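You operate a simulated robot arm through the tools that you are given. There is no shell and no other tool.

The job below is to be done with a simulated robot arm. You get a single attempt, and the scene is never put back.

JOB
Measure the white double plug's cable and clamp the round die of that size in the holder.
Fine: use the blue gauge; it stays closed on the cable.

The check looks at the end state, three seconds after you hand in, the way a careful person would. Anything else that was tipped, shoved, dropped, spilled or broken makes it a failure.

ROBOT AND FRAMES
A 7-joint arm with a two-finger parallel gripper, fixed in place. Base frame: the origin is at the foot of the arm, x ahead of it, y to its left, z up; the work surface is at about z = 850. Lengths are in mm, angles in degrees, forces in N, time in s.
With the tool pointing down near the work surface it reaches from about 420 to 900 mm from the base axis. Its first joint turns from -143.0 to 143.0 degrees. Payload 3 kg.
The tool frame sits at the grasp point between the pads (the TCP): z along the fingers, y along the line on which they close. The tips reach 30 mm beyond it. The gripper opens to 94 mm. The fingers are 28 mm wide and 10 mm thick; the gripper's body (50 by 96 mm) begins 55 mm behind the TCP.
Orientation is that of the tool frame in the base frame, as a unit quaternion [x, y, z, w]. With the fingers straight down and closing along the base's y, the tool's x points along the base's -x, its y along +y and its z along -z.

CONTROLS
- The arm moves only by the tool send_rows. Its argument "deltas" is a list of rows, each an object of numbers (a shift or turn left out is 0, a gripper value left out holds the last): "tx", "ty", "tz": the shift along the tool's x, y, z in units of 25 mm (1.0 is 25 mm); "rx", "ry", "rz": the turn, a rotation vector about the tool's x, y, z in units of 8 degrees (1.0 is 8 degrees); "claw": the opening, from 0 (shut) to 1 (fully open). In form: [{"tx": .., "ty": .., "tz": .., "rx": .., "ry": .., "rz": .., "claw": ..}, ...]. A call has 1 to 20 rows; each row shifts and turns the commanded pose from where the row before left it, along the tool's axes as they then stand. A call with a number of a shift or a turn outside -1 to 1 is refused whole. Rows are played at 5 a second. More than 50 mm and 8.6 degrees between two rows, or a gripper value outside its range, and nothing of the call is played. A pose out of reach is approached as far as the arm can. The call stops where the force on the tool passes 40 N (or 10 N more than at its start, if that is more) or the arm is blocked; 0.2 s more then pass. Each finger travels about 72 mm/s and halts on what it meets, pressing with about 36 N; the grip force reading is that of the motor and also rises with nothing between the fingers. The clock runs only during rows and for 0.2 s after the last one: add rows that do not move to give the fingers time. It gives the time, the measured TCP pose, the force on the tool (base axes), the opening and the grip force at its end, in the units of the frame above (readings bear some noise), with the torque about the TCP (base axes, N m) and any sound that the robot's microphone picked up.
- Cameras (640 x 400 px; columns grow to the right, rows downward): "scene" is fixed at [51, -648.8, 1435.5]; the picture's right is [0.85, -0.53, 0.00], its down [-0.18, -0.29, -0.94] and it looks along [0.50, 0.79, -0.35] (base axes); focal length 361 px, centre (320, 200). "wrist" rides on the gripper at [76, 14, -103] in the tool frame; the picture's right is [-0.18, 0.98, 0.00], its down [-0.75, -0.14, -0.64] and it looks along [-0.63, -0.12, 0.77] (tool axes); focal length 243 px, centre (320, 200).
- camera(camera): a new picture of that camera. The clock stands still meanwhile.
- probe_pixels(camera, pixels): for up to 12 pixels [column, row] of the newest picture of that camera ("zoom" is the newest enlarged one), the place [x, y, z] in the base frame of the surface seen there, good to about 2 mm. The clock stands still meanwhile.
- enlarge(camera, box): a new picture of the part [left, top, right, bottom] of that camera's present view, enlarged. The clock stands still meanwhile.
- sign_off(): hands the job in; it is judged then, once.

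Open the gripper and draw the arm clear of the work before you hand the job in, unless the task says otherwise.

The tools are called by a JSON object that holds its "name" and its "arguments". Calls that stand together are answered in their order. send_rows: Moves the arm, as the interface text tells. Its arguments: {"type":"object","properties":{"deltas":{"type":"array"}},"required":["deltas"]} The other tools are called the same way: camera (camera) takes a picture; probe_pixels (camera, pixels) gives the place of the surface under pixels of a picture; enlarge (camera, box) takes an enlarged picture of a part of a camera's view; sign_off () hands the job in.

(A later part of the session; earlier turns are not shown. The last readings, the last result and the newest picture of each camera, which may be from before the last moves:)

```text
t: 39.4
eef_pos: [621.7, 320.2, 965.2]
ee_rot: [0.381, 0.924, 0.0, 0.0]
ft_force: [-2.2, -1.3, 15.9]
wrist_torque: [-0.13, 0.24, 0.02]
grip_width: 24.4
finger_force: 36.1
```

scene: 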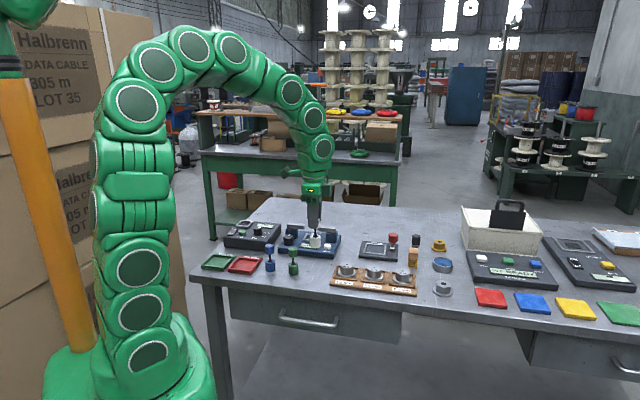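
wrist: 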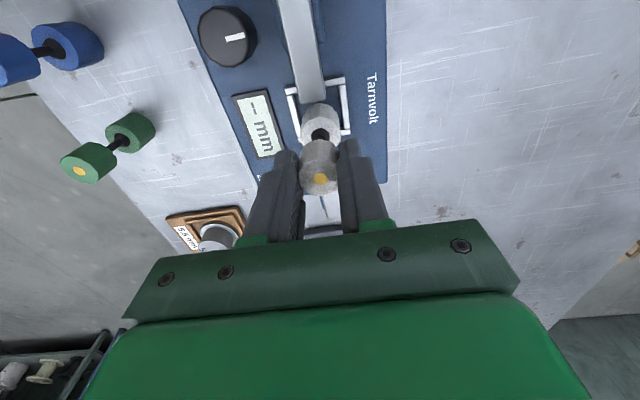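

Contact with the nest floor (about 16 N up). I relax half a millimetre, open gently, then rise.

{"name": "send_rows", "arguments": {"deltas": [{"tz": -0.025}, {"claw": 0.3}, {"claw": 0.36}, {"claw": 0.45}, {"claw": 0.5}, {}]}}

{"name": "enlarge", "arguments": {"camera": "scene", "box": [280, 200, 350, 250]}}

```text
t: 40.8
eef_pos: [621.8, 319.0, 963.6]
ee_rot: [0.382, 0.924, 0.0, 0.0]
ft_force: [0.9, 0.2, -0.1]
wrist_torque: [0.01, 0.04, 0.04]
grip_width: 46.9
finger_force: 0.0
```

```text
8.00 times, centred on (315, 225) of scene
```

zoom: 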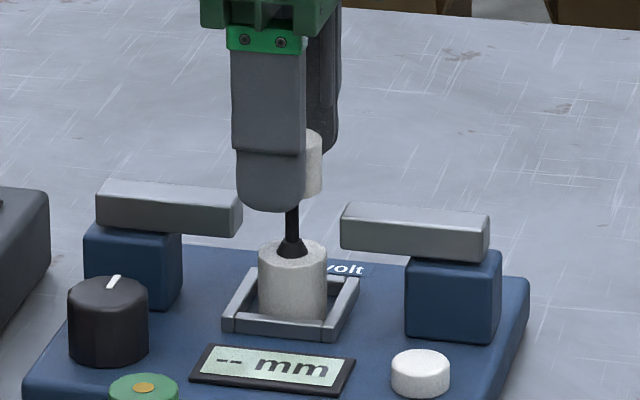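

The plug stands free in the nest. I rise 90 mm, turn back 90° and go over the knob.

{"name": "send_rows", "arguments": {"deltas": [{"tz": -0.5}, {"tz": -0.9}, {"tz": -1.0}, {"tz": -1.0}, {"tz": -0.2}, {"rz": -0.9375}, {"rz": -0.9375}, {"rz": -0.9375}, {"rz": -0.9375}, {"rz": -0.9375}, {"rz": -0.9375}, {"rz": -0.9375}, {"rz": -0.9375}, {"rz": -0.9375}, {"rz": -0.9375}, {"rz": -0.9375}, {"rz": -0.9375}, {}]}}

{"name": "send_rows", "arguments": {"deltas": [{"tx": 0.69, "ty": 0.869, "claw": 0.55}, {"tx": 0.69, "ty": 0.869}, {"tx": 0.69, "ty": 0.869}, {}, {}]}}

{"name": "enlarge", "arguments": {"camera": "scene", "box": [250, 170, 350, 260]}}

{"name": "camera", "arguments": {"camera": "wrist"}}

```text
t: 44.6
eef_pos: [622.0, 318.7, 1054.6]
ee_rot: [-0.384, 0.923, 0.001, 0.0]
ft_force: [0.7, 1.2, -0.4]
wrist_torque: [-0.05, 0.01, 0.03]
grip_width: 47.0
finger_force: 0.2
```

```text
t: 45.8
eef_pos: [539.5, 329.1, 1053.6]
ee_rot: [-0.383, 0.924, 0.0, 0.0]
ft_force: [-0.7, -0.8, -0.4]
wrist_torque: [0.01, 0.01, 0.02]
grip_width: 51.6
finger_force: 0.1
```

```text
4.44 times, centred on (300, 215) of scene
```

zoom: 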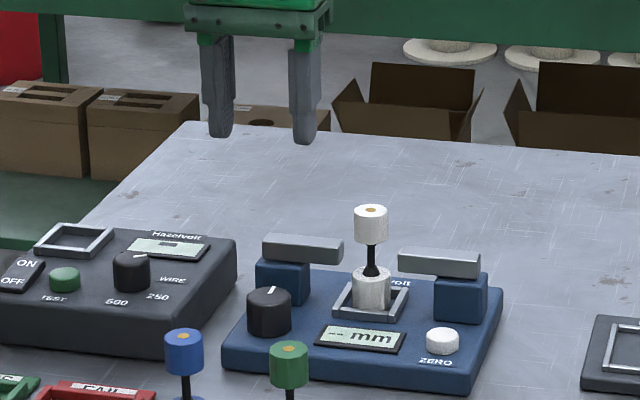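

```text
taken
```

wrist: 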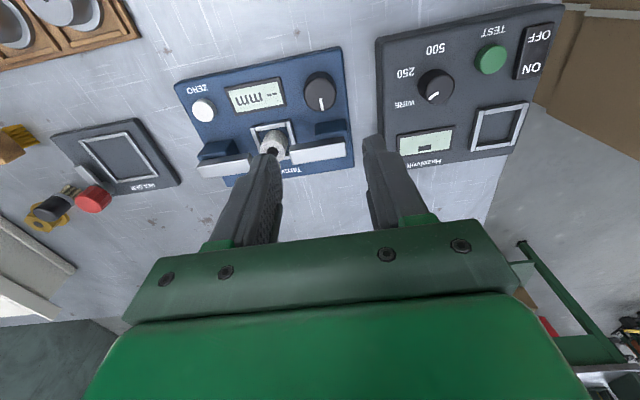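

The plug stands upright with its cable at blade height. I descend on the knob to the same height as before (TCP z 914).

{"name": "send_rows", "arguments": {"deltas": [{"tz": 0.9}, {"tz": 0.9}, {"tz": 0.9}, {"tz": 0.9}, {"tz": 0.9}, {"tz": 0.7}, {"tz": 0.38}, {}]}}

{"name": "send_rows", "arguments": {"deltas": [{"claw": 0.4}, {"claw": 0.36}, {"claw": 0.25}, {"claw": 0.2}, {}]}}

```text
t: 47.6
eef_pos: [539.2, 327.6, 913.9]
ee_rot: [-0.383, 0.924, -0.001, 0.0]
ft_force: [-0.2, -0.1, -0.5]
wrist_torque: [-0.03, 0.03, 0.01]
grip_width: 51.5
finger_force: 0.1
```

```text
t: 48.8
eef_pos: [538.8, 329.2, 915.3]
ee_rot: [-0.383, 0.924, 0.0, 0.0]
ft_force: [-1.0, -0.3, -0.3]
wrist_torque: [0.05, 0.01, 0.0]
grip_width: 33.0
finger_force: 44.9
```

The knob is held cleanly. I turn clockwise about 88° first, then check before the final closing.

{"name": "send_rows", "arguments": {"deltas": [{"rz": 0.7}, {"rz": 0.7}, {"rz": 0.7}, {"rz": 0.7}, {"rz": 0.7}, {"rz": 0.7}, {"rz": 0.7}, {"rz": 0.7}, {"rz": 0.7}, {"rz": 0.7}, {"rz": 0.7}, {"rz": 0.7}, {"rz": 0.7}, {"rz": 0.6}, {"rz": 0.6}, {"rz": 0.5}, {}]}}

{"name": "enlarge", "arguments": {"camera": "scene", "box": [280, 200, 350, 250]}}

```text
t: 52.4
eef_pos: [539.7, 329.1, 914.9]
ee_rot: [0.353, 0.936, -0.001, -0.002]
ft_force: [-10.6, -27.3, -25.1]
wrist_torque: [-0.41, 0.61, 0.0]
grip_width: 33.3
finger_force: 44.7
```

```text
8.00 times, centred on (315, 225) of scene
```

zoom: 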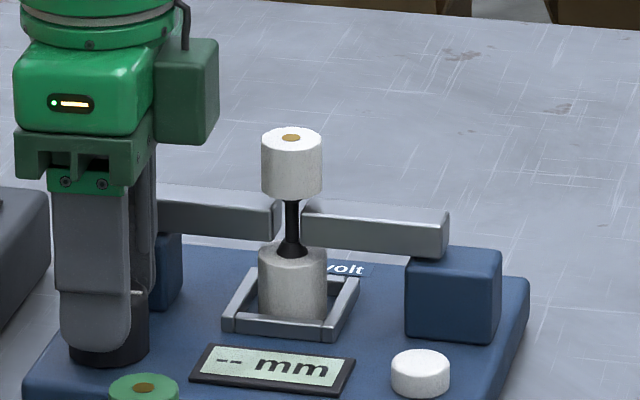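

The blades have nearly reached the cable; a side load of about 38 N has built up at the grip, so I release, let the tool relax, and regrip the knob.

{"name": "send_rows", "arguments": {"deltas": [{"claw": 0.42}, {"claw": 0.42}, {}, {}]}}

{"name": "camera", "arguments": {"camera": "wrist"}}

{"name": "enlarge", "arguments": {"camera": "scene", "box": [280, 200, 350, 250]}}

```text
t: 53.4
eef_pos: [539.4, 328.5, 916.2]
ee_rot: [0.354, 0.935, -0.001, 0.0]
ft_force: [0.0, 0.2, -0.2]
wrist_torque: [-0.03, 0.01, 0.0]
grip_width: 39.5
finger_force: 0.1
```

```text
taken
```

wrist: 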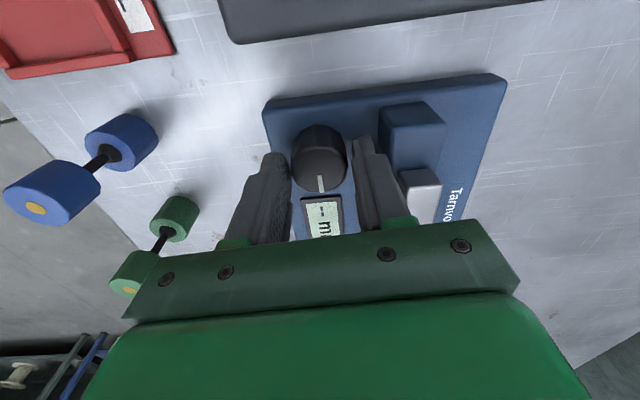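

```text
8.00 times, centred on (315, 225) of scene
```

zoom: 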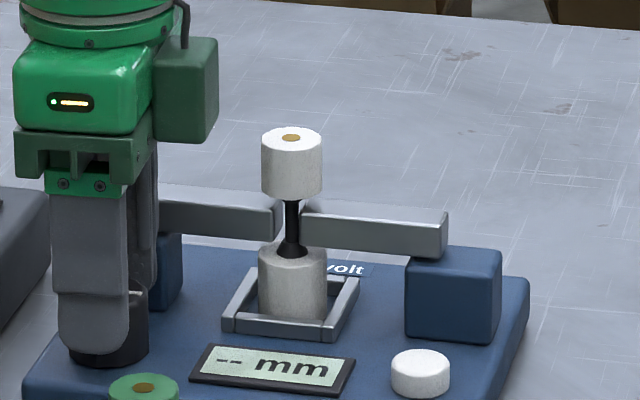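

The knob kept its position when released. I recentre slightly, regrip and turn on in small steps.

{"name": "send_rows", "arguments": {"deltas": [{"tx": 0.019, "ty": -0.027, "tz": 0.05}, {"claw": 0.3}, {"claw": 0.2}, {}, {}]}}

```text
t: 54.6
eef_pos: [539.2, 328.3, 914.8]
ee_rot: [0.353, 0.936, 0.0, 0.0]
ft_force: [2.2, 1.7, 1.1]
wrist_torque: [0.05, -0.17, -0.03]
grip_width: 32.6
finger_force: 44.7
```

{"name": "send_rows", "arguments": {"deltas": [{"rz": 0.4}, {"rz": 0.4}, {"rz": 0.3}, {"rz": 0.3}, {}]}}

{"name": "enlarge", "arguments": {"camera": "scene", "box": [280, 200, 350, 250]}}

```text
t: 55.8
eef_pos: [538.5, 328.3, 914.4]
ee_rot: [0.443, 0.897, 0.0, -0.001]
ft_force: [6.4, 6.7, -4.5]
wrist_torque: [-0.22, -0.57, -0.01]
grip_width: 32.8
finger_force: 45.6
```

```text
8.00 times, centred on (315, 225) of scene
```

zoom: 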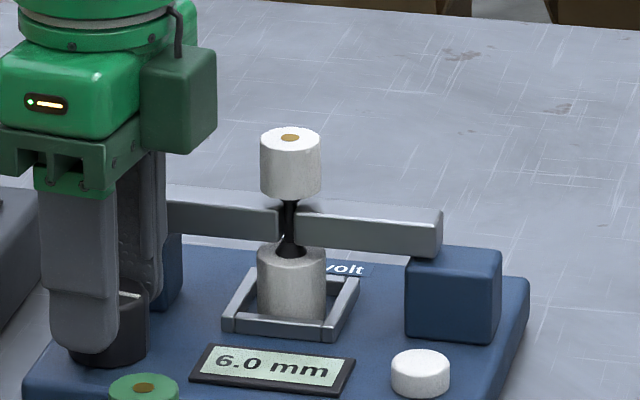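

The display reads 6.0 mm. I turn a couple of degrees more to make sure it is firmly closed and the reading is stable.

{"name": "send_rows", "arguments": {"deltas": [{"rz": 0.2}, {"rz": 0.2}, {}]}}

{"name": "enlarge", "arguments": {"camera": "scene", "box": [280, 200, 350, 250]}}

```text
t: 56.6
eef_pos: [538.4, 328.4, 913.2]
ee_rot: [0.468, 0.884, 0.0, 0.0]
ft_force: [10.0, 5.7, -7.8]
wrist_torque: [0.29, -0.25, 0.32]
grip_width: 33.1
finger_force: 45.3
```

```text
8.00 times, centred on (315, 225) of scene
```

zoom: 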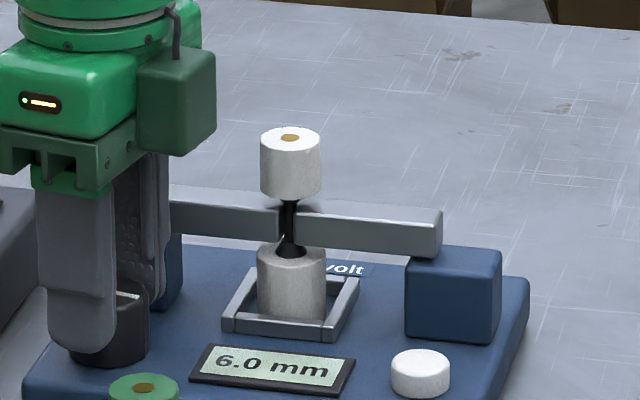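

Stable at 6.0 mm with torque at the stop (0.32 N m). I release the knob and rise, then check that the gauge stays closed.

{"name": "send_rows", "arguments": {"deltas": [{"claw": 0.45}, {"claw": 0.5}, {}, {"tz": -0.6}, {"tz": -0.9}, {"tz": -1.0}, {"tz": -1.0}, {"tz": -1.0}, {"tz": -0.5}, {}]}}

{"name": "enlarge", "arguments": {"camera": "scene", "box": [270, 190, 350, 260]}}

{"name": "enlarge", "arguments": {"camera": "scene", "box": [325, 220, 445, 310]}}

```text
t: 58.8
eef_pos: [538.8, 327.8, 1038.5]
ee_rot: [0.468, 0.884, 0.0, -0.001]
ft_force: [-1.1, 0.9, -0.2]
wrist_torque: [-0.02, 0.01, 0.01]
grip_width: 47.0
finger_force: 0.0
```

```text
5.71 times, centred on (310, 225) of scene
```

zoom: 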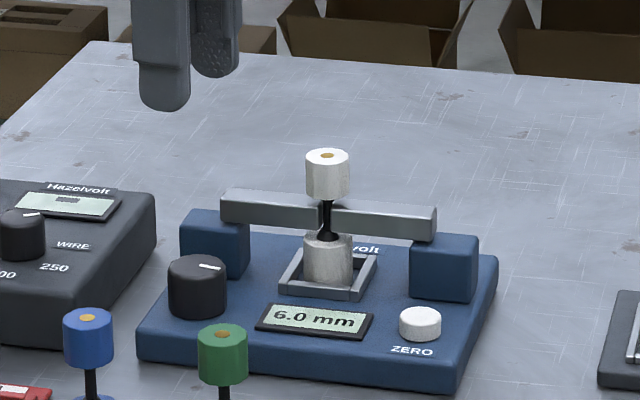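

```text
4.44 times, centred on (385, 265) of scene
```

zoom: 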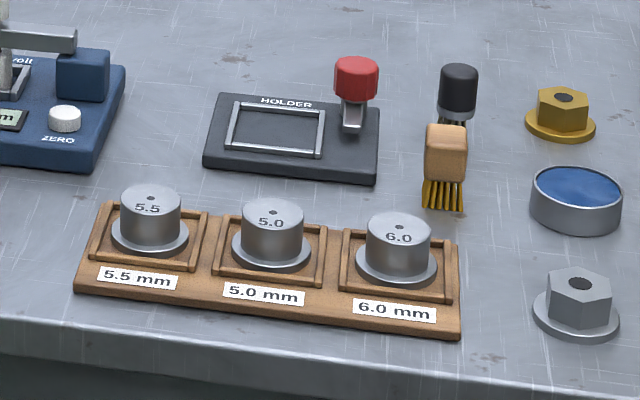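

The gauge stays closed at 6.0 mm, so I need the round 6.0 die. I raise, straighten the yaw and move over the holder region to look at it from above.

{"name": "send_rows", "arguments": {"deltas": [{"tz": -0.8, "rz": -0.675}, {"tz": -0.8, "rz": -0.675}, {"tx": -0.94}, {"tx": -0.94}, {"tx": -0.94}, {"tx": -0.94}, {"tx": -0.94}, {"tx": -0.94}, {"tx": -0.94}, {"tx": -0.94}, {"tx": -0.94}, {"tx": -0.94}, {}]}}

{"name": "camera", "arguments": {"camera": "wrist"}}

{"name": "camera", "arguments": {"camera": "scene"}}

```text
t: 61.6
eef_pos: [704.3, 162.2, 1078.0]
ee_rot: [0.382, 0.924, 0.0, 0.0]
ft_force: [0.1, 0.6, -0.2]
wrist_torque: [0.0, -0.01, 0.01]
grip_width: 46.9
finger_force: 0.0
```

```text
taken
```

wrist: 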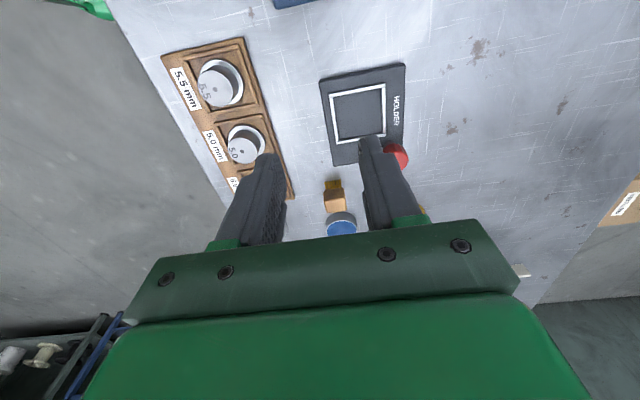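

```text
taken
```

scene: 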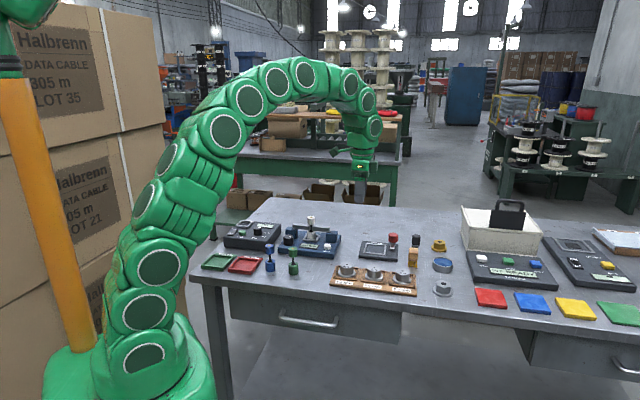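

The right finger hides the red knob at (395,155). I shift to see it clearly between the fingers.

{"name": "send_rows", "arguments": {"deltas": [{"tx": -0.8, "ty": 0.9, "claw": 0.9}, {"tx": -0.8, "ty": 0.9}, {"tx": -0.8, "ty": 0.6}, {}]}}

{"name": "camera", "arguments": {"camera": "wrist"}}

```text
t: 62.6
eef_pos: [789.4, 162.0, 1078.6]
ee_rot: [0.382, 0.924, -0.002, 0.0]
ft_force: [0.0, 0.4, 0.0]
wrist_torque: [0.03, 0.0, 0.01]
grip_width: 84.5
finger_force: 0.0
```

```text
taken
```

wrist: 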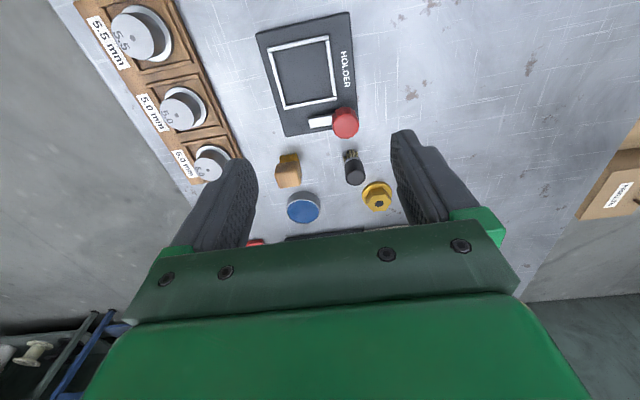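

{"name": "enlarge", "arguments": {"camera": "wrist", "box": [240, 0, 400, 200]}}

{"name": "probe_pixels", "arguments": {"camera": "wrist", "pixels": [[345, 123], [333, 122], [357, 122], [345, 110], [345, 136], [312, 123], [325, 118], [325, 127], [288, 172], [353, 168], [303, 205], [377, 195]]}}

{"name": "probe_pixels", "arguments": {"camera": "wrist", "pixels": [[268, 43], [329, 37], [284, 108], [339, 97], [305, 75], [265, 30], [350, 15], [285, 132], [298, 38], [310, 103], [276, 75], [334, 67]]}}

```text
2.00 times, centred on (320, 100) of wrist
```

zoom: 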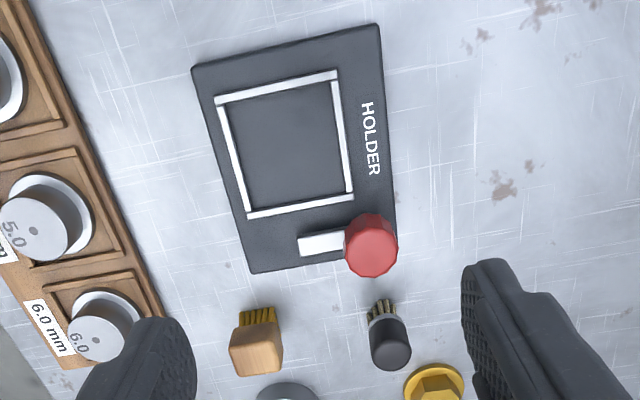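

```text
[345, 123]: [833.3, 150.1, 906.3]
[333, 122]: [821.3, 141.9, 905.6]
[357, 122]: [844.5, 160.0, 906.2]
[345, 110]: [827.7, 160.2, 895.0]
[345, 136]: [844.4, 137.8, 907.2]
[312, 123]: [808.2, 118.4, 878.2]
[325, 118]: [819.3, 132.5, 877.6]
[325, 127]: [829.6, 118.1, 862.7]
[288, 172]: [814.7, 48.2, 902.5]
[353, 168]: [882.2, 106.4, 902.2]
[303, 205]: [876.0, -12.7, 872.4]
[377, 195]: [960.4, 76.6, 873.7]
```

```text
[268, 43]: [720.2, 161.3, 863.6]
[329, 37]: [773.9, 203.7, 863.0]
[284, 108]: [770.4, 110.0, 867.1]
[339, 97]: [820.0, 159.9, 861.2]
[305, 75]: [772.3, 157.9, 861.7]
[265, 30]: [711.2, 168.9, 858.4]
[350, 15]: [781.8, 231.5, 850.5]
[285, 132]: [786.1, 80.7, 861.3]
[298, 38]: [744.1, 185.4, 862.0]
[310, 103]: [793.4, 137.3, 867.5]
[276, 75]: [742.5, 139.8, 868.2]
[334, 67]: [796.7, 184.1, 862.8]
```

From above, the red knob's arm points toward the front of the holder, pivot near (833,150), nest centre near (770,158). I measure the die and clamp arm more closely with enlarged views.

{"name": "enlarge", "arguments": {"camera": "wrist", "box": [270, 60, 380, 150]}}

{"name": "enlarge", "arguments": {"camera": "scene", "box": [380, 250, 440, 300]}}

```text
4.44 times, centred on (325, 105) of wrist
```

zoom: 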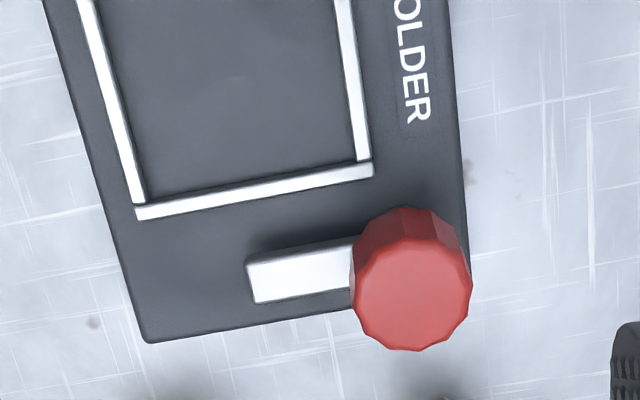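

```text
8.00 times, centred on (410, 275) of scene
```

zoom: 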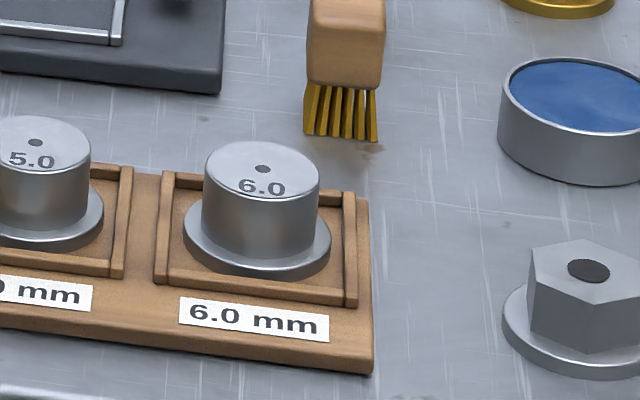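

{"name": "probe_pixels", "arguments": {"camera": "zoom", "pixels": [[262, 158], [262, 146], [262, 197], [208, 170], [316, 172], [258, 250], [258, 268], [187, 230], [328, 238], [262, 288], [170, 260], [350, 270]]}}

{"name": "probe_pixels", "arguments": {"camera": "scene", "pixels": [[393, 235], [393, 241], [392, 249], [393, 255], [389, 251], [393, 260], [400, 250], [397, 247]]}}

```text
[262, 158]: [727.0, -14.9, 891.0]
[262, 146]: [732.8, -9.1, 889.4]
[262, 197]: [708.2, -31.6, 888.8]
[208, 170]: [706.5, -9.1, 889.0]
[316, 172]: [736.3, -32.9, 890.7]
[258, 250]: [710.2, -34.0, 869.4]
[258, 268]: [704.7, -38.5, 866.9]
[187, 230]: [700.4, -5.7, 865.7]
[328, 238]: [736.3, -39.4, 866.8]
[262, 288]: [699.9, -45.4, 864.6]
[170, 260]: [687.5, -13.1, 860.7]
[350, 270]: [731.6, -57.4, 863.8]
```

```text
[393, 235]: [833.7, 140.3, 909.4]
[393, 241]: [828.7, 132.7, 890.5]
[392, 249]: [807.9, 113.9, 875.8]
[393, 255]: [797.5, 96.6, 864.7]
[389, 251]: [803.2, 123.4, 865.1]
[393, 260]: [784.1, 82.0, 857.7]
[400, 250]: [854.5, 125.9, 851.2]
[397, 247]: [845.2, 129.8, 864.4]
```

The 6.0 die's centre is about (720.5,-21), body ~37 mm wide, flange ~49 mm, top z 890, flange top ~867. I move above it with the fingers closing front-to-back.

{"name": "send_rows", "arguments": {"deltas": [{"tx": -0.404, "ty": -0.89, "claw": 0.66}, {"tx": -0.404, "ty": -0.89}, {"tx": -0.404, "ty": -0.89}, {"tx": -0.404, "ty": -0.89}, {"tx": -0.404, "ty": -0.89}, {"tx": -0.404, "ty": -0.89}, {"tx": -0.404, "ty": -0.89}, {"tx": -0.404, "ty": -0.89}, {"tz": 0.9}, {"tz": 0.9}, {}]}}

{"name": "camera", "arguments": {"camera": "wrist"}}

{"name": "enlarge", "arguments": {"camera": "scene", "box": [320, 200, 450, 310]}}

```text
t: 65.0
eef_pos: [721.5, -20.4, 1035.1]
ee_rot: [0.382, 0.924, 0.0, 0.0]
ft_force: [0.2, 0.0, 0.2]
wrist_torque: [0.04, 0.01, 0.01]
grip_width: 62.1
finger_force: 0.0
```

```text
taken
```

wrist: 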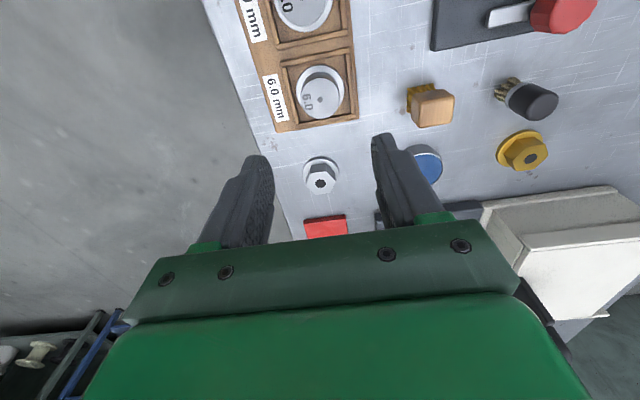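

```text
3.64 times, centred on (385, 255) of scene
```

zoom: 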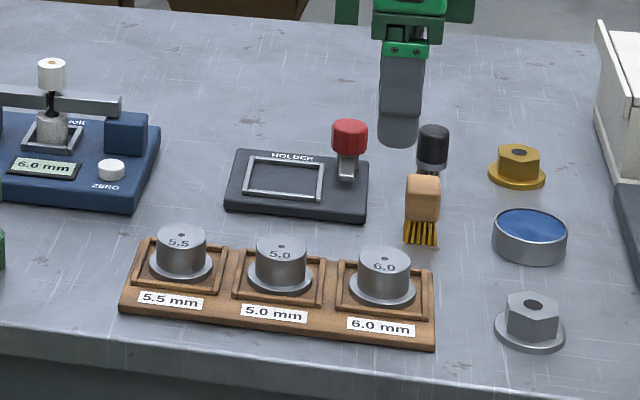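

The 6.0 die is at (320,95) in the wrist picture. I probe its rim and label closely.

{"name": "enlarge", "arguments": {"camera": "wrist", "box": [260, 45, 380, 135]}}

```text
4.44 times, centred on (320, 90) of wrist
```

zoom: 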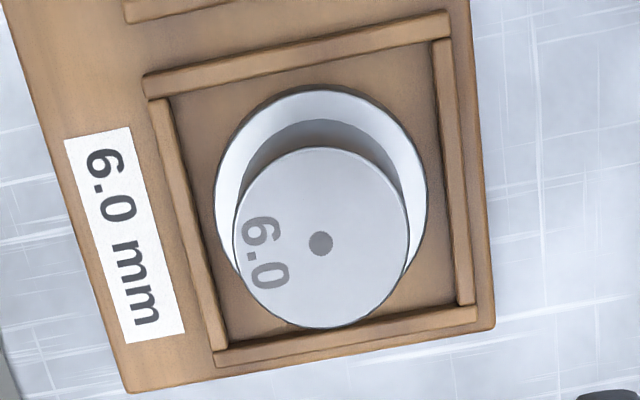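

{"name": "probe_pixels", "arguments": {"camera": "zoom", "pixels": [[320, 225], [240, 240], [402, 235], [318, 156], [325, 320], [222, 200], [420, 195], [310, 98], [190, 230], [455, 200], [300, 55], [345, 335]]}}

```text
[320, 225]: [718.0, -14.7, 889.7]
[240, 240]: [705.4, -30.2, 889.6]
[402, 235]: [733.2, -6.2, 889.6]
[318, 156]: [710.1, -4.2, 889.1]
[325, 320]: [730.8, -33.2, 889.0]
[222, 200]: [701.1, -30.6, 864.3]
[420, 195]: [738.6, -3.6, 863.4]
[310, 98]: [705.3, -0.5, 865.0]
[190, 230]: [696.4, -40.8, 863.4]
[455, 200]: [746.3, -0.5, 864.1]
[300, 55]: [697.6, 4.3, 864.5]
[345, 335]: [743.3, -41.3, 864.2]
```

The die top centre agrees with the TCP to about 1 mm; bars and flange are at z ~864 and the die's top at 889.5. I descend so the tips stop at about z 870.

{"name": "send_rows", "arguments": {"deltas": [{"tz": 0.9}, {"tz": 0.9}, {"tz": 0.9}, {"tz": 0.9}, {"tz": 0.8}, {"tz": 0.6}, {"tz": 0.4}, {}]}}

{"name": "enlarge", "arguments": {"camera": "scene", "box": [340, 220, 450, 310]}}

{"name": "camera", "arguments": {"camera": "wrist"}}

```text
t: 66.8
eef_pos: [722.2, -20.8, 899.5]
ee_rot: [0.382, 0.924, 0.0, 0.0]
ft_force: [0.7, -0.2, -0.1]
wrist_torque: [-0.01, -0.03, -0.01]
grip_width: 62.0
finger_force: 0.1
```

```text
4.44 times, centred on (395, 265) of scene
```

zoom: 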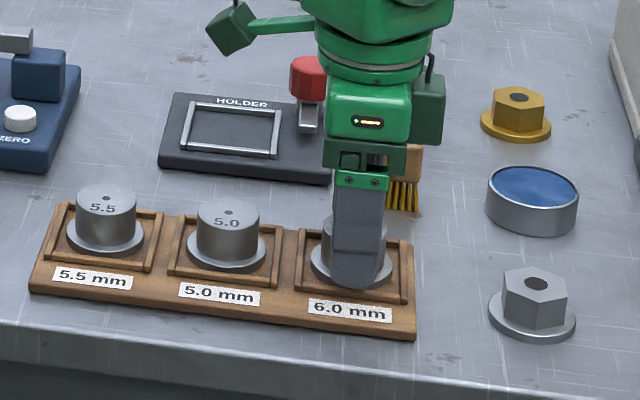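

```text
taken
```

wrist: 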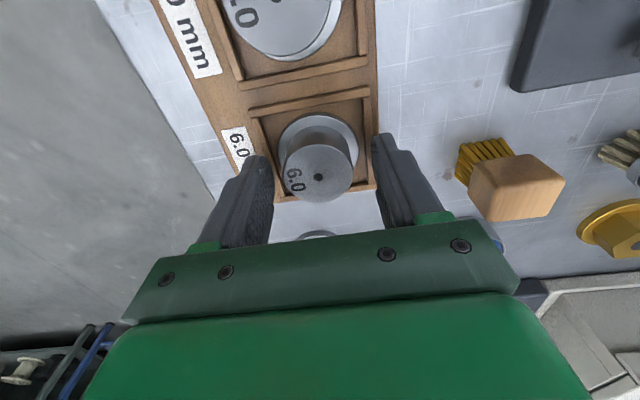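

The die is centred between the fingers at (320,170). I close gradually.

{"name": "send_rows", "arguments": {"deltas": [{"claw": 0.5}, {"claw": 0.46}, {"claw": 0.43}, {"claw": 0.41}, {"claw": 0.39}, {"claw": 0.37}, {"claw": 0.34}, {"claw": 0.3}, {}]}}

```text
t: 68.8
eef_pos: [722.4, -20.3, 899.6]
ee_rot: [0.383, 0.924, 0.0, 0.0]
ft_force: [0.3, -0.8, 1.6]
wrist_torque: [-0.05, 0.01, 0.07]
grip_width: 38.7
finger_force: 35.6
```

Gripped at 38.7 mm with no side load. I lift 90 mm and look.

{"name": "send_rows", "arguments": {"deltas": [{"tz": -0.3}, {"tz": -0.6}, {"tz": -0.9}, {"tz": -0.9}, {"tz": -0.9}, {}]}}

{"name": "enlarge", "arguments": {"camera": "scene", "box": [340, 200, 450, 310]}}

{"name": "camera", "arguments": {"camera": "wrist"}}

```text
t: 70.2
eef_pos: [721.6, -20.4, 991.2]
ee_rot: [0.383, 0.924, 0.0, 0.0]
ft_force: [-1.2, 0.4, -2.3]
wrist_torque: [0.01, 0.0, 0.01]
grip_width: 38.9
finger_force: 35.7
```

```text
3.64 times, centred on (395, 255) of scene
```

zoom: 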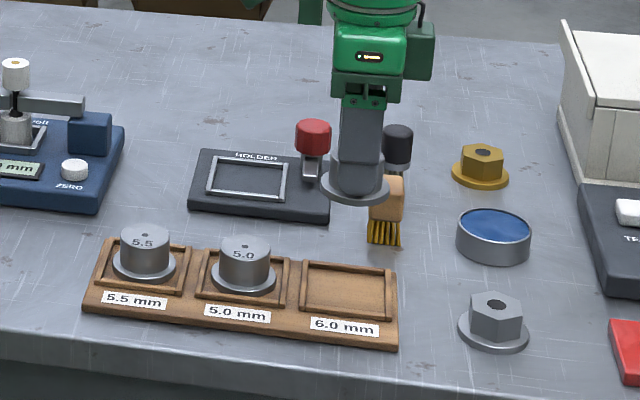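

```text
taken
```

wrist: 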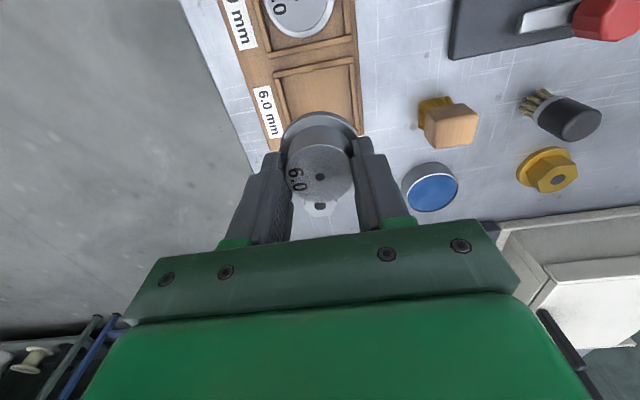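

The die is lifted cleanly. I probe the now empty pocket's floor so that I know the die's bottom relative to the TCP, plus the holder's nest floor.

{"name": "probe_pixels", "arguments": {"camera": "wrist", "pixels": [[310, 95], [330, 90], [300, 90], [320, 105], [320, 70], [480, 40]]}}

{"name": "enlarge", "arguments": {"camera": "scene", "box": [350, 230, 420, 290]}}

```text
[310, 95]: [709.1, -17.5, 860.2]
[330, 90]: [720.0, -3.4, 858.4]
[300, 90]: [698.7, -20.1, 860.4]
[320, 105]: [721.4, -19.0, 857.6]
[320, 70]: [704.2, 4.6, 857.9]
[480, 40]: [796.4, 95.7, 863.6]
```

```text
6.67 times, centred on (385, 260) of scene
```

zoom: 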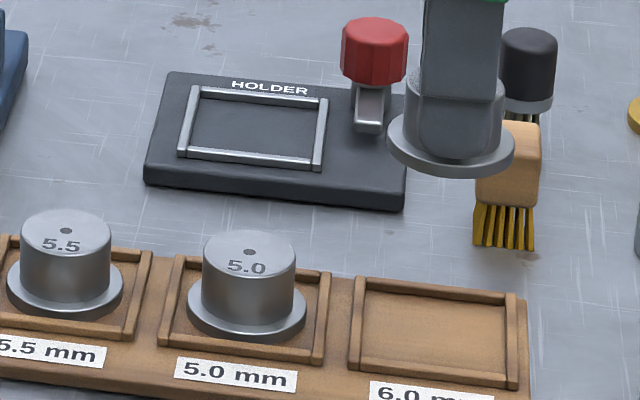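

{"name": "probe_pixels", "arguments": {"camera": "zoom", "pixels": [[190, 95], [322, 105], [185, 152], [318, 163], [262, 95], [250, 157], [190, 122], [320, 132], [255, 128], [372, 120], [370, 90], [435, 340]]}}

{"name": "probe_pixels", "arguments": {"camera": "zoom", "pixels": [[375, 28], [375, 40], [345, 45], [405, 45], [372, 75], [168, 76], [405, 200], [150, 185], [230, 130], [280, 125], [225, 145], [290, 110]]}}

```text
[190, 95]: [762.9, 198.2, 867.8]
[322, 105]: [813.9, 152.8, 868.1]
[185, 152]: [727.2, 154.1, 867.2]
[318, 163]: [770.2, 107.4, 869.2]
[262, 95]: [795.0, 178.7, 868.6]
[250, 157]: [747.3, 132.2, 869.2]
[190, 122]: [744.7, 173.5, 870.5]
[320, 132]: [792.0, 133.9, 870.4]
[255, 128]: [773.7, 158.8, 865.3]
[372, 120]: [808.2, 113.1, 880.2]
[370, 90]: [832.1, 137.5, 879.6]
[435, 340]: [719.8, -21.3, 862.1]
```

```text
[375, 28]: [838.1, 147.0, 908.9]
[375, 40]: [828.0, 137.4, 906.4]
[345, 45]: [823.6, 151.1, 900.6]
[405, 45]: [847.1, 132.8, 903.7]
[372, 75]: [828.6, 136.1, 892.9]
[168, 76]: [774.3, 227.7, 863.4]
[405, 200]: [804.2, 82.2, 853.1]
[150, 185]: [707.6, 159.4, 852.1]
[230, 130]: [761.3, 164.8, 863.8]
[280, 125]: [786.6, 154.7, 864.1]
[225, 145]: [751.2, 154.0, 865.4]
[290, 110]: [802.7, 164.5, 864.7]
```

The holder nest's centre averages to about (770.2,156) and its floor is ~2.5 mm above the rack pocket's floor. I carry the die above the nest.

{"name": "send_rows", "arguments": {"deltas": [{"tx": 0.518, "ty": 0.909}, {"tx": 0.518, "ty": 0.909}, {"tx": 0.518, "ty": 0.909}, {"tx": 0.518, "ty": 0.909}, {"tx": 0.518, "ty": 0.909}, {"tx": 0.518, "ty": 0.909}, {"tx": 0.518, "ty": 0.909}, {}, {}]}}

{"name": "enlarge", "arguments": {"camera": "scene", "box": [340, 200, 430, 270]}}

{"name": "camera", "arguments": {"camera": "wrist"}}

```text
t: 72.2
eef_pos: [768.5, 157.2, 989.6]
ee_rot: [0.381, 0.924, 0.0, 0.0]
ft_force: [-0.3, 0.3, -2.9]
wrist_torque: [0.03, 0.01, 0.02]
grip_width: 39.0
finger_force: 35.9
```

```text
5.71 times, centred on (385, 235) of scene
```

zoom: 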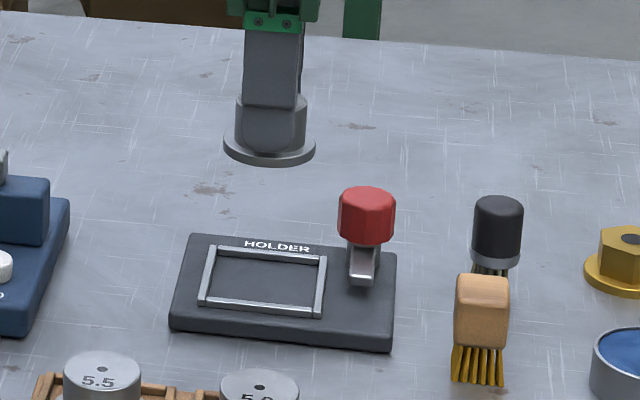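

```text
taken
```

wrist: 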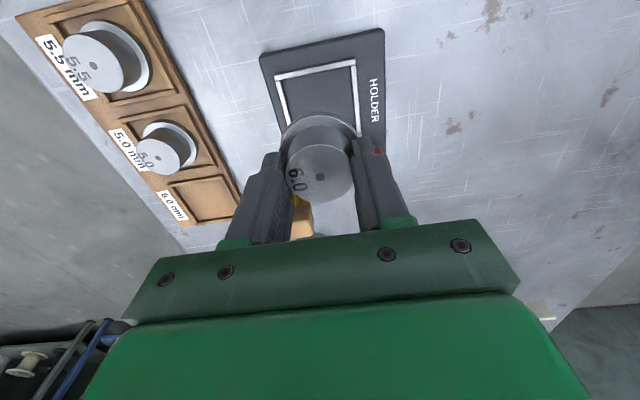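

I lower to about 18 mm above the nest and check alignment in both views.

{"name": "send_rows", "arguments": {"deltas": [{"tz": 0.7}, {"tz": 0.7}, {"tz": 0.7}, {"tz": 0.66}, {}, {}]}}

{"name": "enlarge", "arguments": {"camera": "scene", "box": [350, 215, 420, 265]}}

{"name": "camera", "arguments": {"camera": "wrist"}}

```text
t: 73.6
eef_pos: [770.0, 157.2, 919.7]
ee_rot: [0.382, 0.924, 0.001, 0.0]
ft_force: [-0.5, 0.2, -2.8]
wrist_torque: [0.02, 0.02, -0.03]
grip_width: 39.1
finger_force: 36.2
```

```text
8.00 times, centred on (385, 240) of scene
```

zoom: 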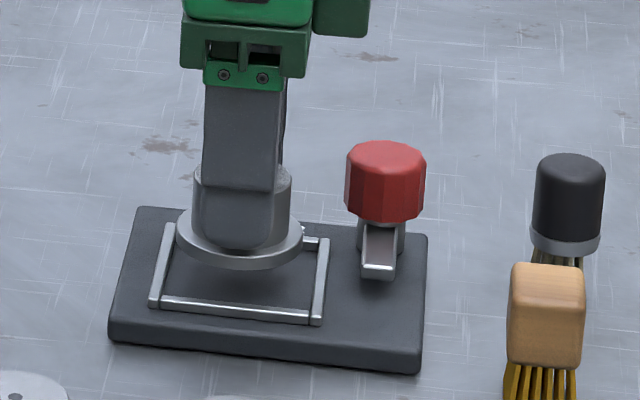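

```text
taken
```

wrist: 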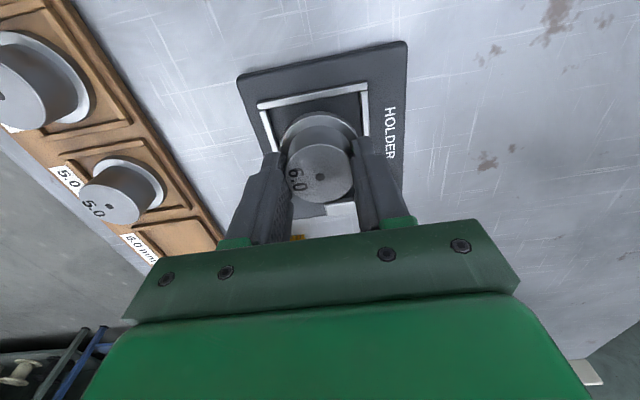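

The flange (columns 176-302, centre 239) is over the nest centre (241), and projected down matches in depth too. I lower toward the floor.

{"name": "send_rows", "arguments": {"deltas": [{"tz": 0.25}, {"tz": 0.2}, {"tz": 0.1}, {"tz": 0.06}, {"tz": 0.03}, {}]}}

{"name": "enlarge", "arguments": {"camera": "scene", "box": [350, 215, 420, 265]}}

```text
t: 75.0
eef_pos: [769.8, 157.8, 904.4]
ee_rot: [0.382, 0.924, 0.0, 0.0]
ft_force: [0.1, -0.9, -2.5]
wrist_torque: [0.0, 0.0, 0.0]
grip_width: 38.9
finger_force: 35.8
```

```text
8.00 times, centred on (385, 240) of scene
```

zoom: 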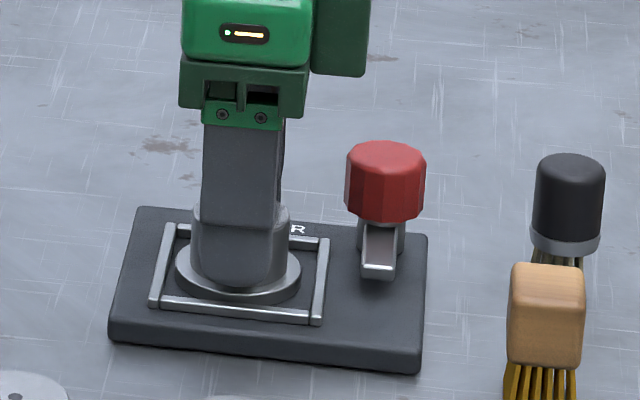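

The flange is inside the nest frame with no contact yet. I go on in sub-millimetre steps until it touches the floor.

{"name": "send_rows", "arguments": {"deltas": [{"tz": 0.03}, {"tz": 0.03}, {}]}}

```text
t: 75.8
eef_pos: [769.2, 156.6, 903.1]
ee_rot: [0.383, 0.924, 0.001, 0.0]
ft_force: [-6.2, -0.8, 18.0]
wrist_torque: [0.01, 0.4, 0.0]
grip_width: 38.7
finger_force: 35.9
```

Contact at TCP z 903 with 18 N, as expected for the floor. I relax slightly and open gently.

{"name": "send_rows", "arguments": {"deltas": [{"tz": -0.02}, {"claw": 0.44}, {"claw": 0.48}, {"claw": 0.54}, {"claw": 0.6}, {}]}}

{"name": "enlarge", "arguments": {"camera": "scene", "box": [350, 215, 420, 265]}}

{"name": "camera", "arguments": {"camera": "wrist"}}

```text
t: 77.2
eef_pos: [769.9, 156.4, 903.2]
ee_rot: [0.382, 0.924, 0.0, 0.0]
ft_force: [0.5, 0.1, 0.6]
wrist_torque: [0.01, -0.02, 0.01]
grip_width: 56.3
finger_force: 0.1
```

```text
8.00 times, centred on (385, 240) of scene
```

zoom: 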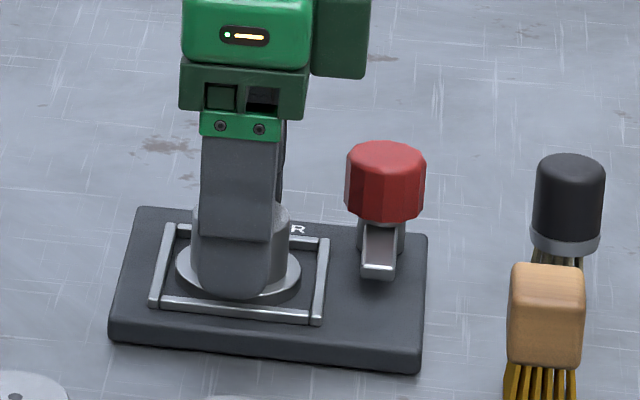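

```text
taken
```

wrist: 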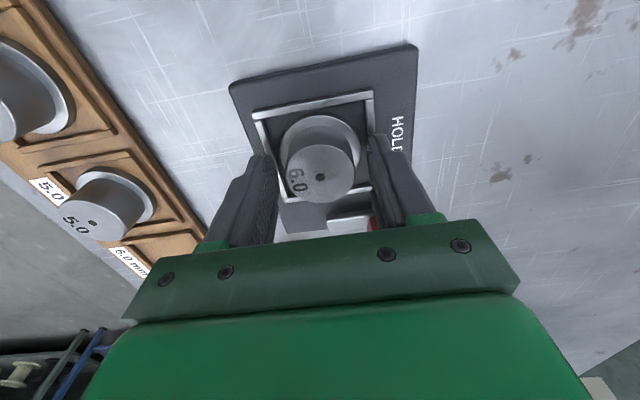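

The die sits flat in the nest, freed. I rise straight up, turn 90° and move over the red knob at about (836,146).

{"name": "send_rows", "arguments": {"deltas": [{"tz": -0.4}, {"tz": -0.8}, {"tz": -1.0}, {"tz": -1.0}, {"tz": -1.0}, {"tz": -0.6}, {"rz": -0.9375}, {"rz": -0.9375}, {"rz": -0.9375}, {"rz": -0.9375}, {"rz": -0.9375}, {"rz": -0.9375}, {"rz": -0.9375}, {"rz": -0.9375}, {"rz": -0.9375}, {"rz": -0.9375}, {"rz": -0.9375}, {"rz": -0.9375}, {}]}}

{"name": "send_rows", "arguments": {"deltas": [{"tx": -0.523, "ty": -0.723, "claw": 0.56}, {"tx": -0.523, "ty": -0.723}, {"tx": -0.523, "ty": -0.723}, {}, {}]}}

{"name": "camera", "arguments": {"camera": "wrist"}}

{"name": "enlarge", "arguments": {"camera": "scene", "box": [340, 200, 440, 270]}}

```text
t: 81.2
eef_pos: [769.5, 156.5, 1022.3]
ee_rot: [-0.384, 0.923, 0.0, 0.0]
ft_force: [-0.1, 0.2, -0.2]
wrist_torque: [0.04, 0.03, 0.02]
grip_width: 56.6
finger_force: 0.0
```

```text
t: 82.4
eef_pos: [835.4, 147.3, 1022.3]
ee_rot: [-0.383, 0.924, 0.0, 0.0]
ft_force: [-0.6, 0.4, -0.2]
wrist_torque: [0.0, -0.04, 0.0]
grip_width: 52.5
finger_force: 0.0
```

```text
taken
```

wrist: 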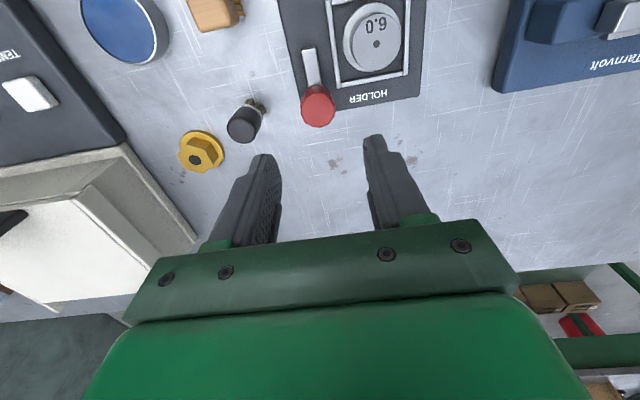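

```text
5.71 times, centred on (390, 235) of scene
```

zoom: 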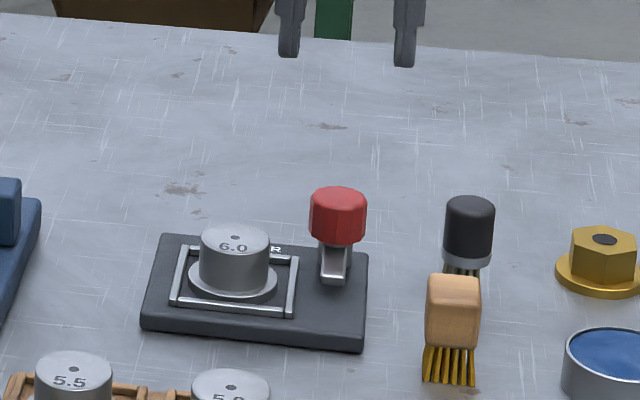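

The 6.0 die sits well in the holder. I enlarge the knob and clamp arm in the wrist view and probe them.

{"name": "enlarge", "arguments": {"camera": "wrist", "box": [270, 0, 430, 140]}}

```text
2.86 times, centred on (350, 70) of wrist
```

zoom: 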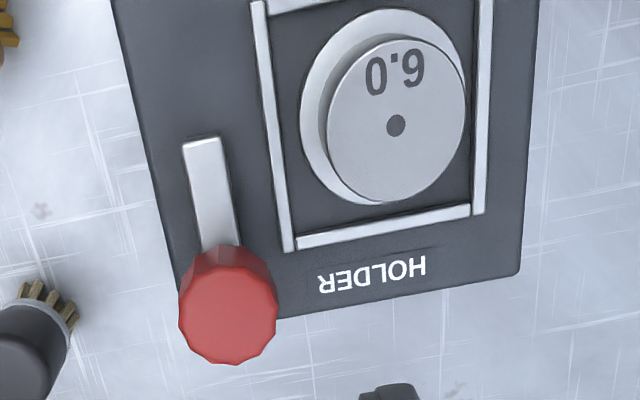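

{"name": "probe_pixels", "arguments": {"camera": "zoom", "pixels": [[228, 317], [184, 320], [272, 312], [228, 276], [230, 358], [203, 145], [220, 230], [202, 200], [396, 135], [320, 130], [45, 350], [20, 370]]}}

```text
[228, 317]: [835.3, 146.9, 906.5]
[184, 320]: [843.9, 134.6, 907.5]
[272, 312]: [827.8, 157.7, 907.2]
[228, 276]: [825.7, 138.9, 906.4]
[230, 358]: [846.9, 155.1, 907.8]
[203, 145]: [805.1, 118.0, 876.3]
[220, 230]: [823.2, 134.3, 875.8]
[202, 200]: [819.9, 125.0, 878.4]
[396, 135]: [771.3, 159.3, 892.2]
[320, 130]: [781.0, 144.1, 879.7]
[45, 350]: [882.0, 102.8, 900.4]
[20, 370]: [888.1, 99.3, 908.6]
```

The knob centre is (835.8,146.7), matching the TCP. I descend to TCP z 918 (tips at ~888, just above the arm) and then close.

{"name": "send_rows", "arguments": {"deltas": [{"tz": 0.9}, {"tz": 0.9}, {"tz": 0.9}, {"tz": 0.9}, {"tz": 0.58}, {}, {}]}}

{"name": "enlarge", "arguments": {"camera": "scene", "box": [350, 200, 440, 270]}}

{"name": "camera", "arguments": {"camera": "wrist"}}

```text
t: 84.0
eef_pos: [835.1, 146.6, 916.7]
ee_rot: [-0.383, 0.924, -0.001, 0.001]
ft_force: [0.1, 0.4, 0.2]
wrist_torque: [0.02, -0.01, -0.03]
grip_width: 52.7
finger_force: 0.2
```

```text
5.71 times, centred on (395, 235) of scene
```

zoom: 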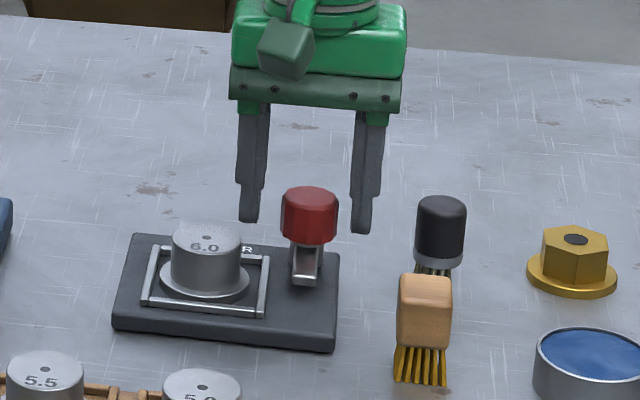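

```text
taken
```

wrist: 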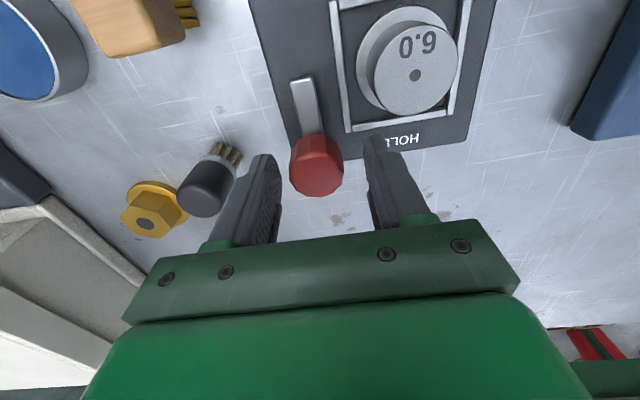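

The knob is centred between the fingers at (318,165), with clearance to the brush and die. I close in steps.

{"name": "send_rows", "arguments": {"deltas": [{"claw": 0.42}, {"claw": 0.38}, {"claw": 0.35}, {"claw": 0.32}, {"claw": 0.28}, {"claw": 0.22}, {"claw": 0.2}, {}]}}

```text
t: 85.8
eef_pos: [834.7, 145.6, 918.0]
ee_rot: [-0.383, 0.924, 0.001, 0.0]
ft_force: [18.2, -20.7, -1.3]
wrist_torque: [-0.37, -0.77, -0.04]
grip_width: 33.9
finger_force: 13.9
```

Only the right-hand finger touched (28 N along +u), so I open, shift 1.5 mm and close again.

{"name": "send_rows", "arguments": {"deltas": [{"claw": 0.42}, {"claw": 0.42}, {"ty": -0.06}, {"claw": 0.36}, {"claw": 0.3}, {"claw": 0.25}, {"claw": 0.2}, {}]}}

```text
t: 87.6
eef_pos: [836.5, 145.1, 918.4]
ee_rot: [-0.382, 0.924, 0.0, 0.0]
ft_force: [9.7, -10.8, -3.6]
wrist_torque: [-0.23, -0.38, -0.01]
grip_width: 31.1
finger_force: 44.6
```

Both fingers grip now (31.1 mm). I shift another 0.9 mm to relieve the residual side force.

{"name": "send_rows", "arguments": {"deltas": [{"ty": -0.035}, {}]}}

```text
t: 88.2
eef_pos: [836.9, 144.4, 918.3]
ee_rot: [-0.383, 0.924, 0.001, -0.001]
ft_force: [-2.0, -8.8, -1.3]
wrist_torque: [-0.22, 0.09, -0.04]
grip_width: 31.2
finger_force: 45.3
```

Held evenly. I turn the red knob clockwise about 24° and watch the clamp arm.

{"name": "send_rows", "arguments": {"deltas": [{"rz": 0.5}, {"rz": 0.5}, {"rz": 0.5}, {"rz": 0.5}, {"rz": 0.5}, {"rz": 0.5}, {}]}}

{"name": "enlarge", "arguments": {"camera": "scene", "box": [350, 210, 420, 265]}}

{"name": "camera", "arguments": {"camera": "wrist"}}

```text
t: 89.8
eef_pos: [835.8, 145.5, 918.0]
ee_rot: [-0.183, 0.983, 0.0, -0.001]
ft_force: [-16.4, 2.2, -8.4]
wrist_torque: [0.11, 0.24, 0.02]
grip_width: 30.8
finger_force: 44.8
```

```text
7.27 times, centred on (385, 238) of scene
```

zoom: 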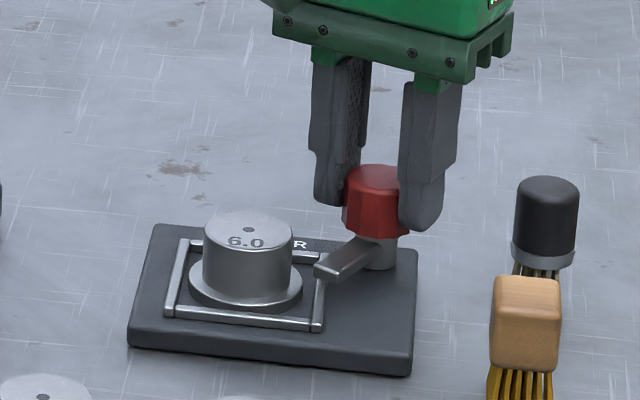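

```text
taken
```

wrist: 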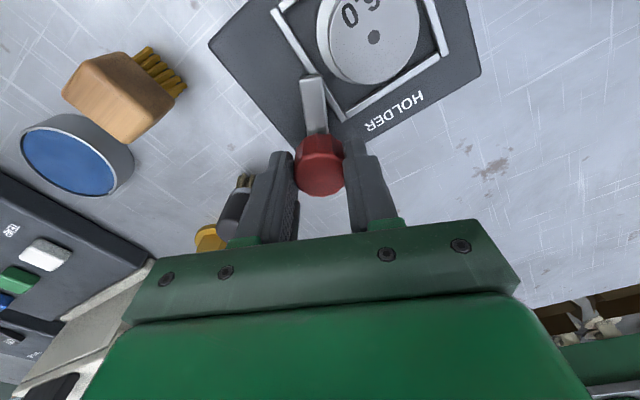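

The arm swings over the nest's edge toward the flange. I relieve the side force slightly and turn on another ~20°.

{"name": "send_rows", "arguments": {"deltas": [{"tx": 0.03, "ty": 0.011}, {"rz": 0.4}, {"rz": 0.4}, {"rz": 0.4}, {"rz": 0.4}, {"rz": 0.4}, {"rz": 0.4}, {}]}}

{"name": "enlarge", "arguments": {"camera": "scene", "box": [350, 210, 420, 265]}}

{"name": "camera", "arguments": {"camera": "wrist"}}

```text
t: 91.6
eef_pos: [836.6, 145.4, 918.8]
ee_rot: [-0.016, 1.0, 0.0, -0.001]
ft_force: [-13.7, 24.6, -1.6]
wrist_torque: [0.68, 1.01, 0.35]
grip_width: 31.2
finger_force: 44.9
```

```text
7.27 times, centred on (385, 238) of scene
```

zoom: 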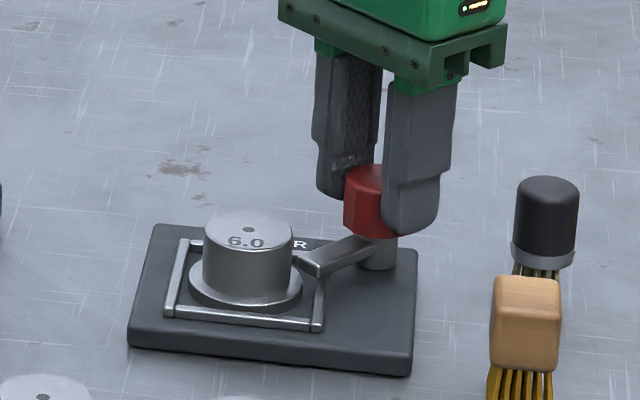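

```text
taken
```

wrist: 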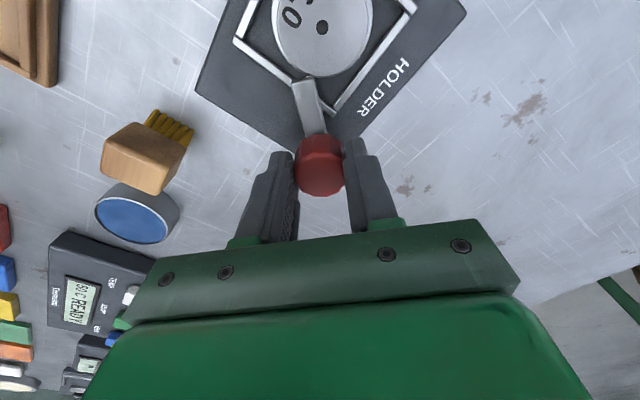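

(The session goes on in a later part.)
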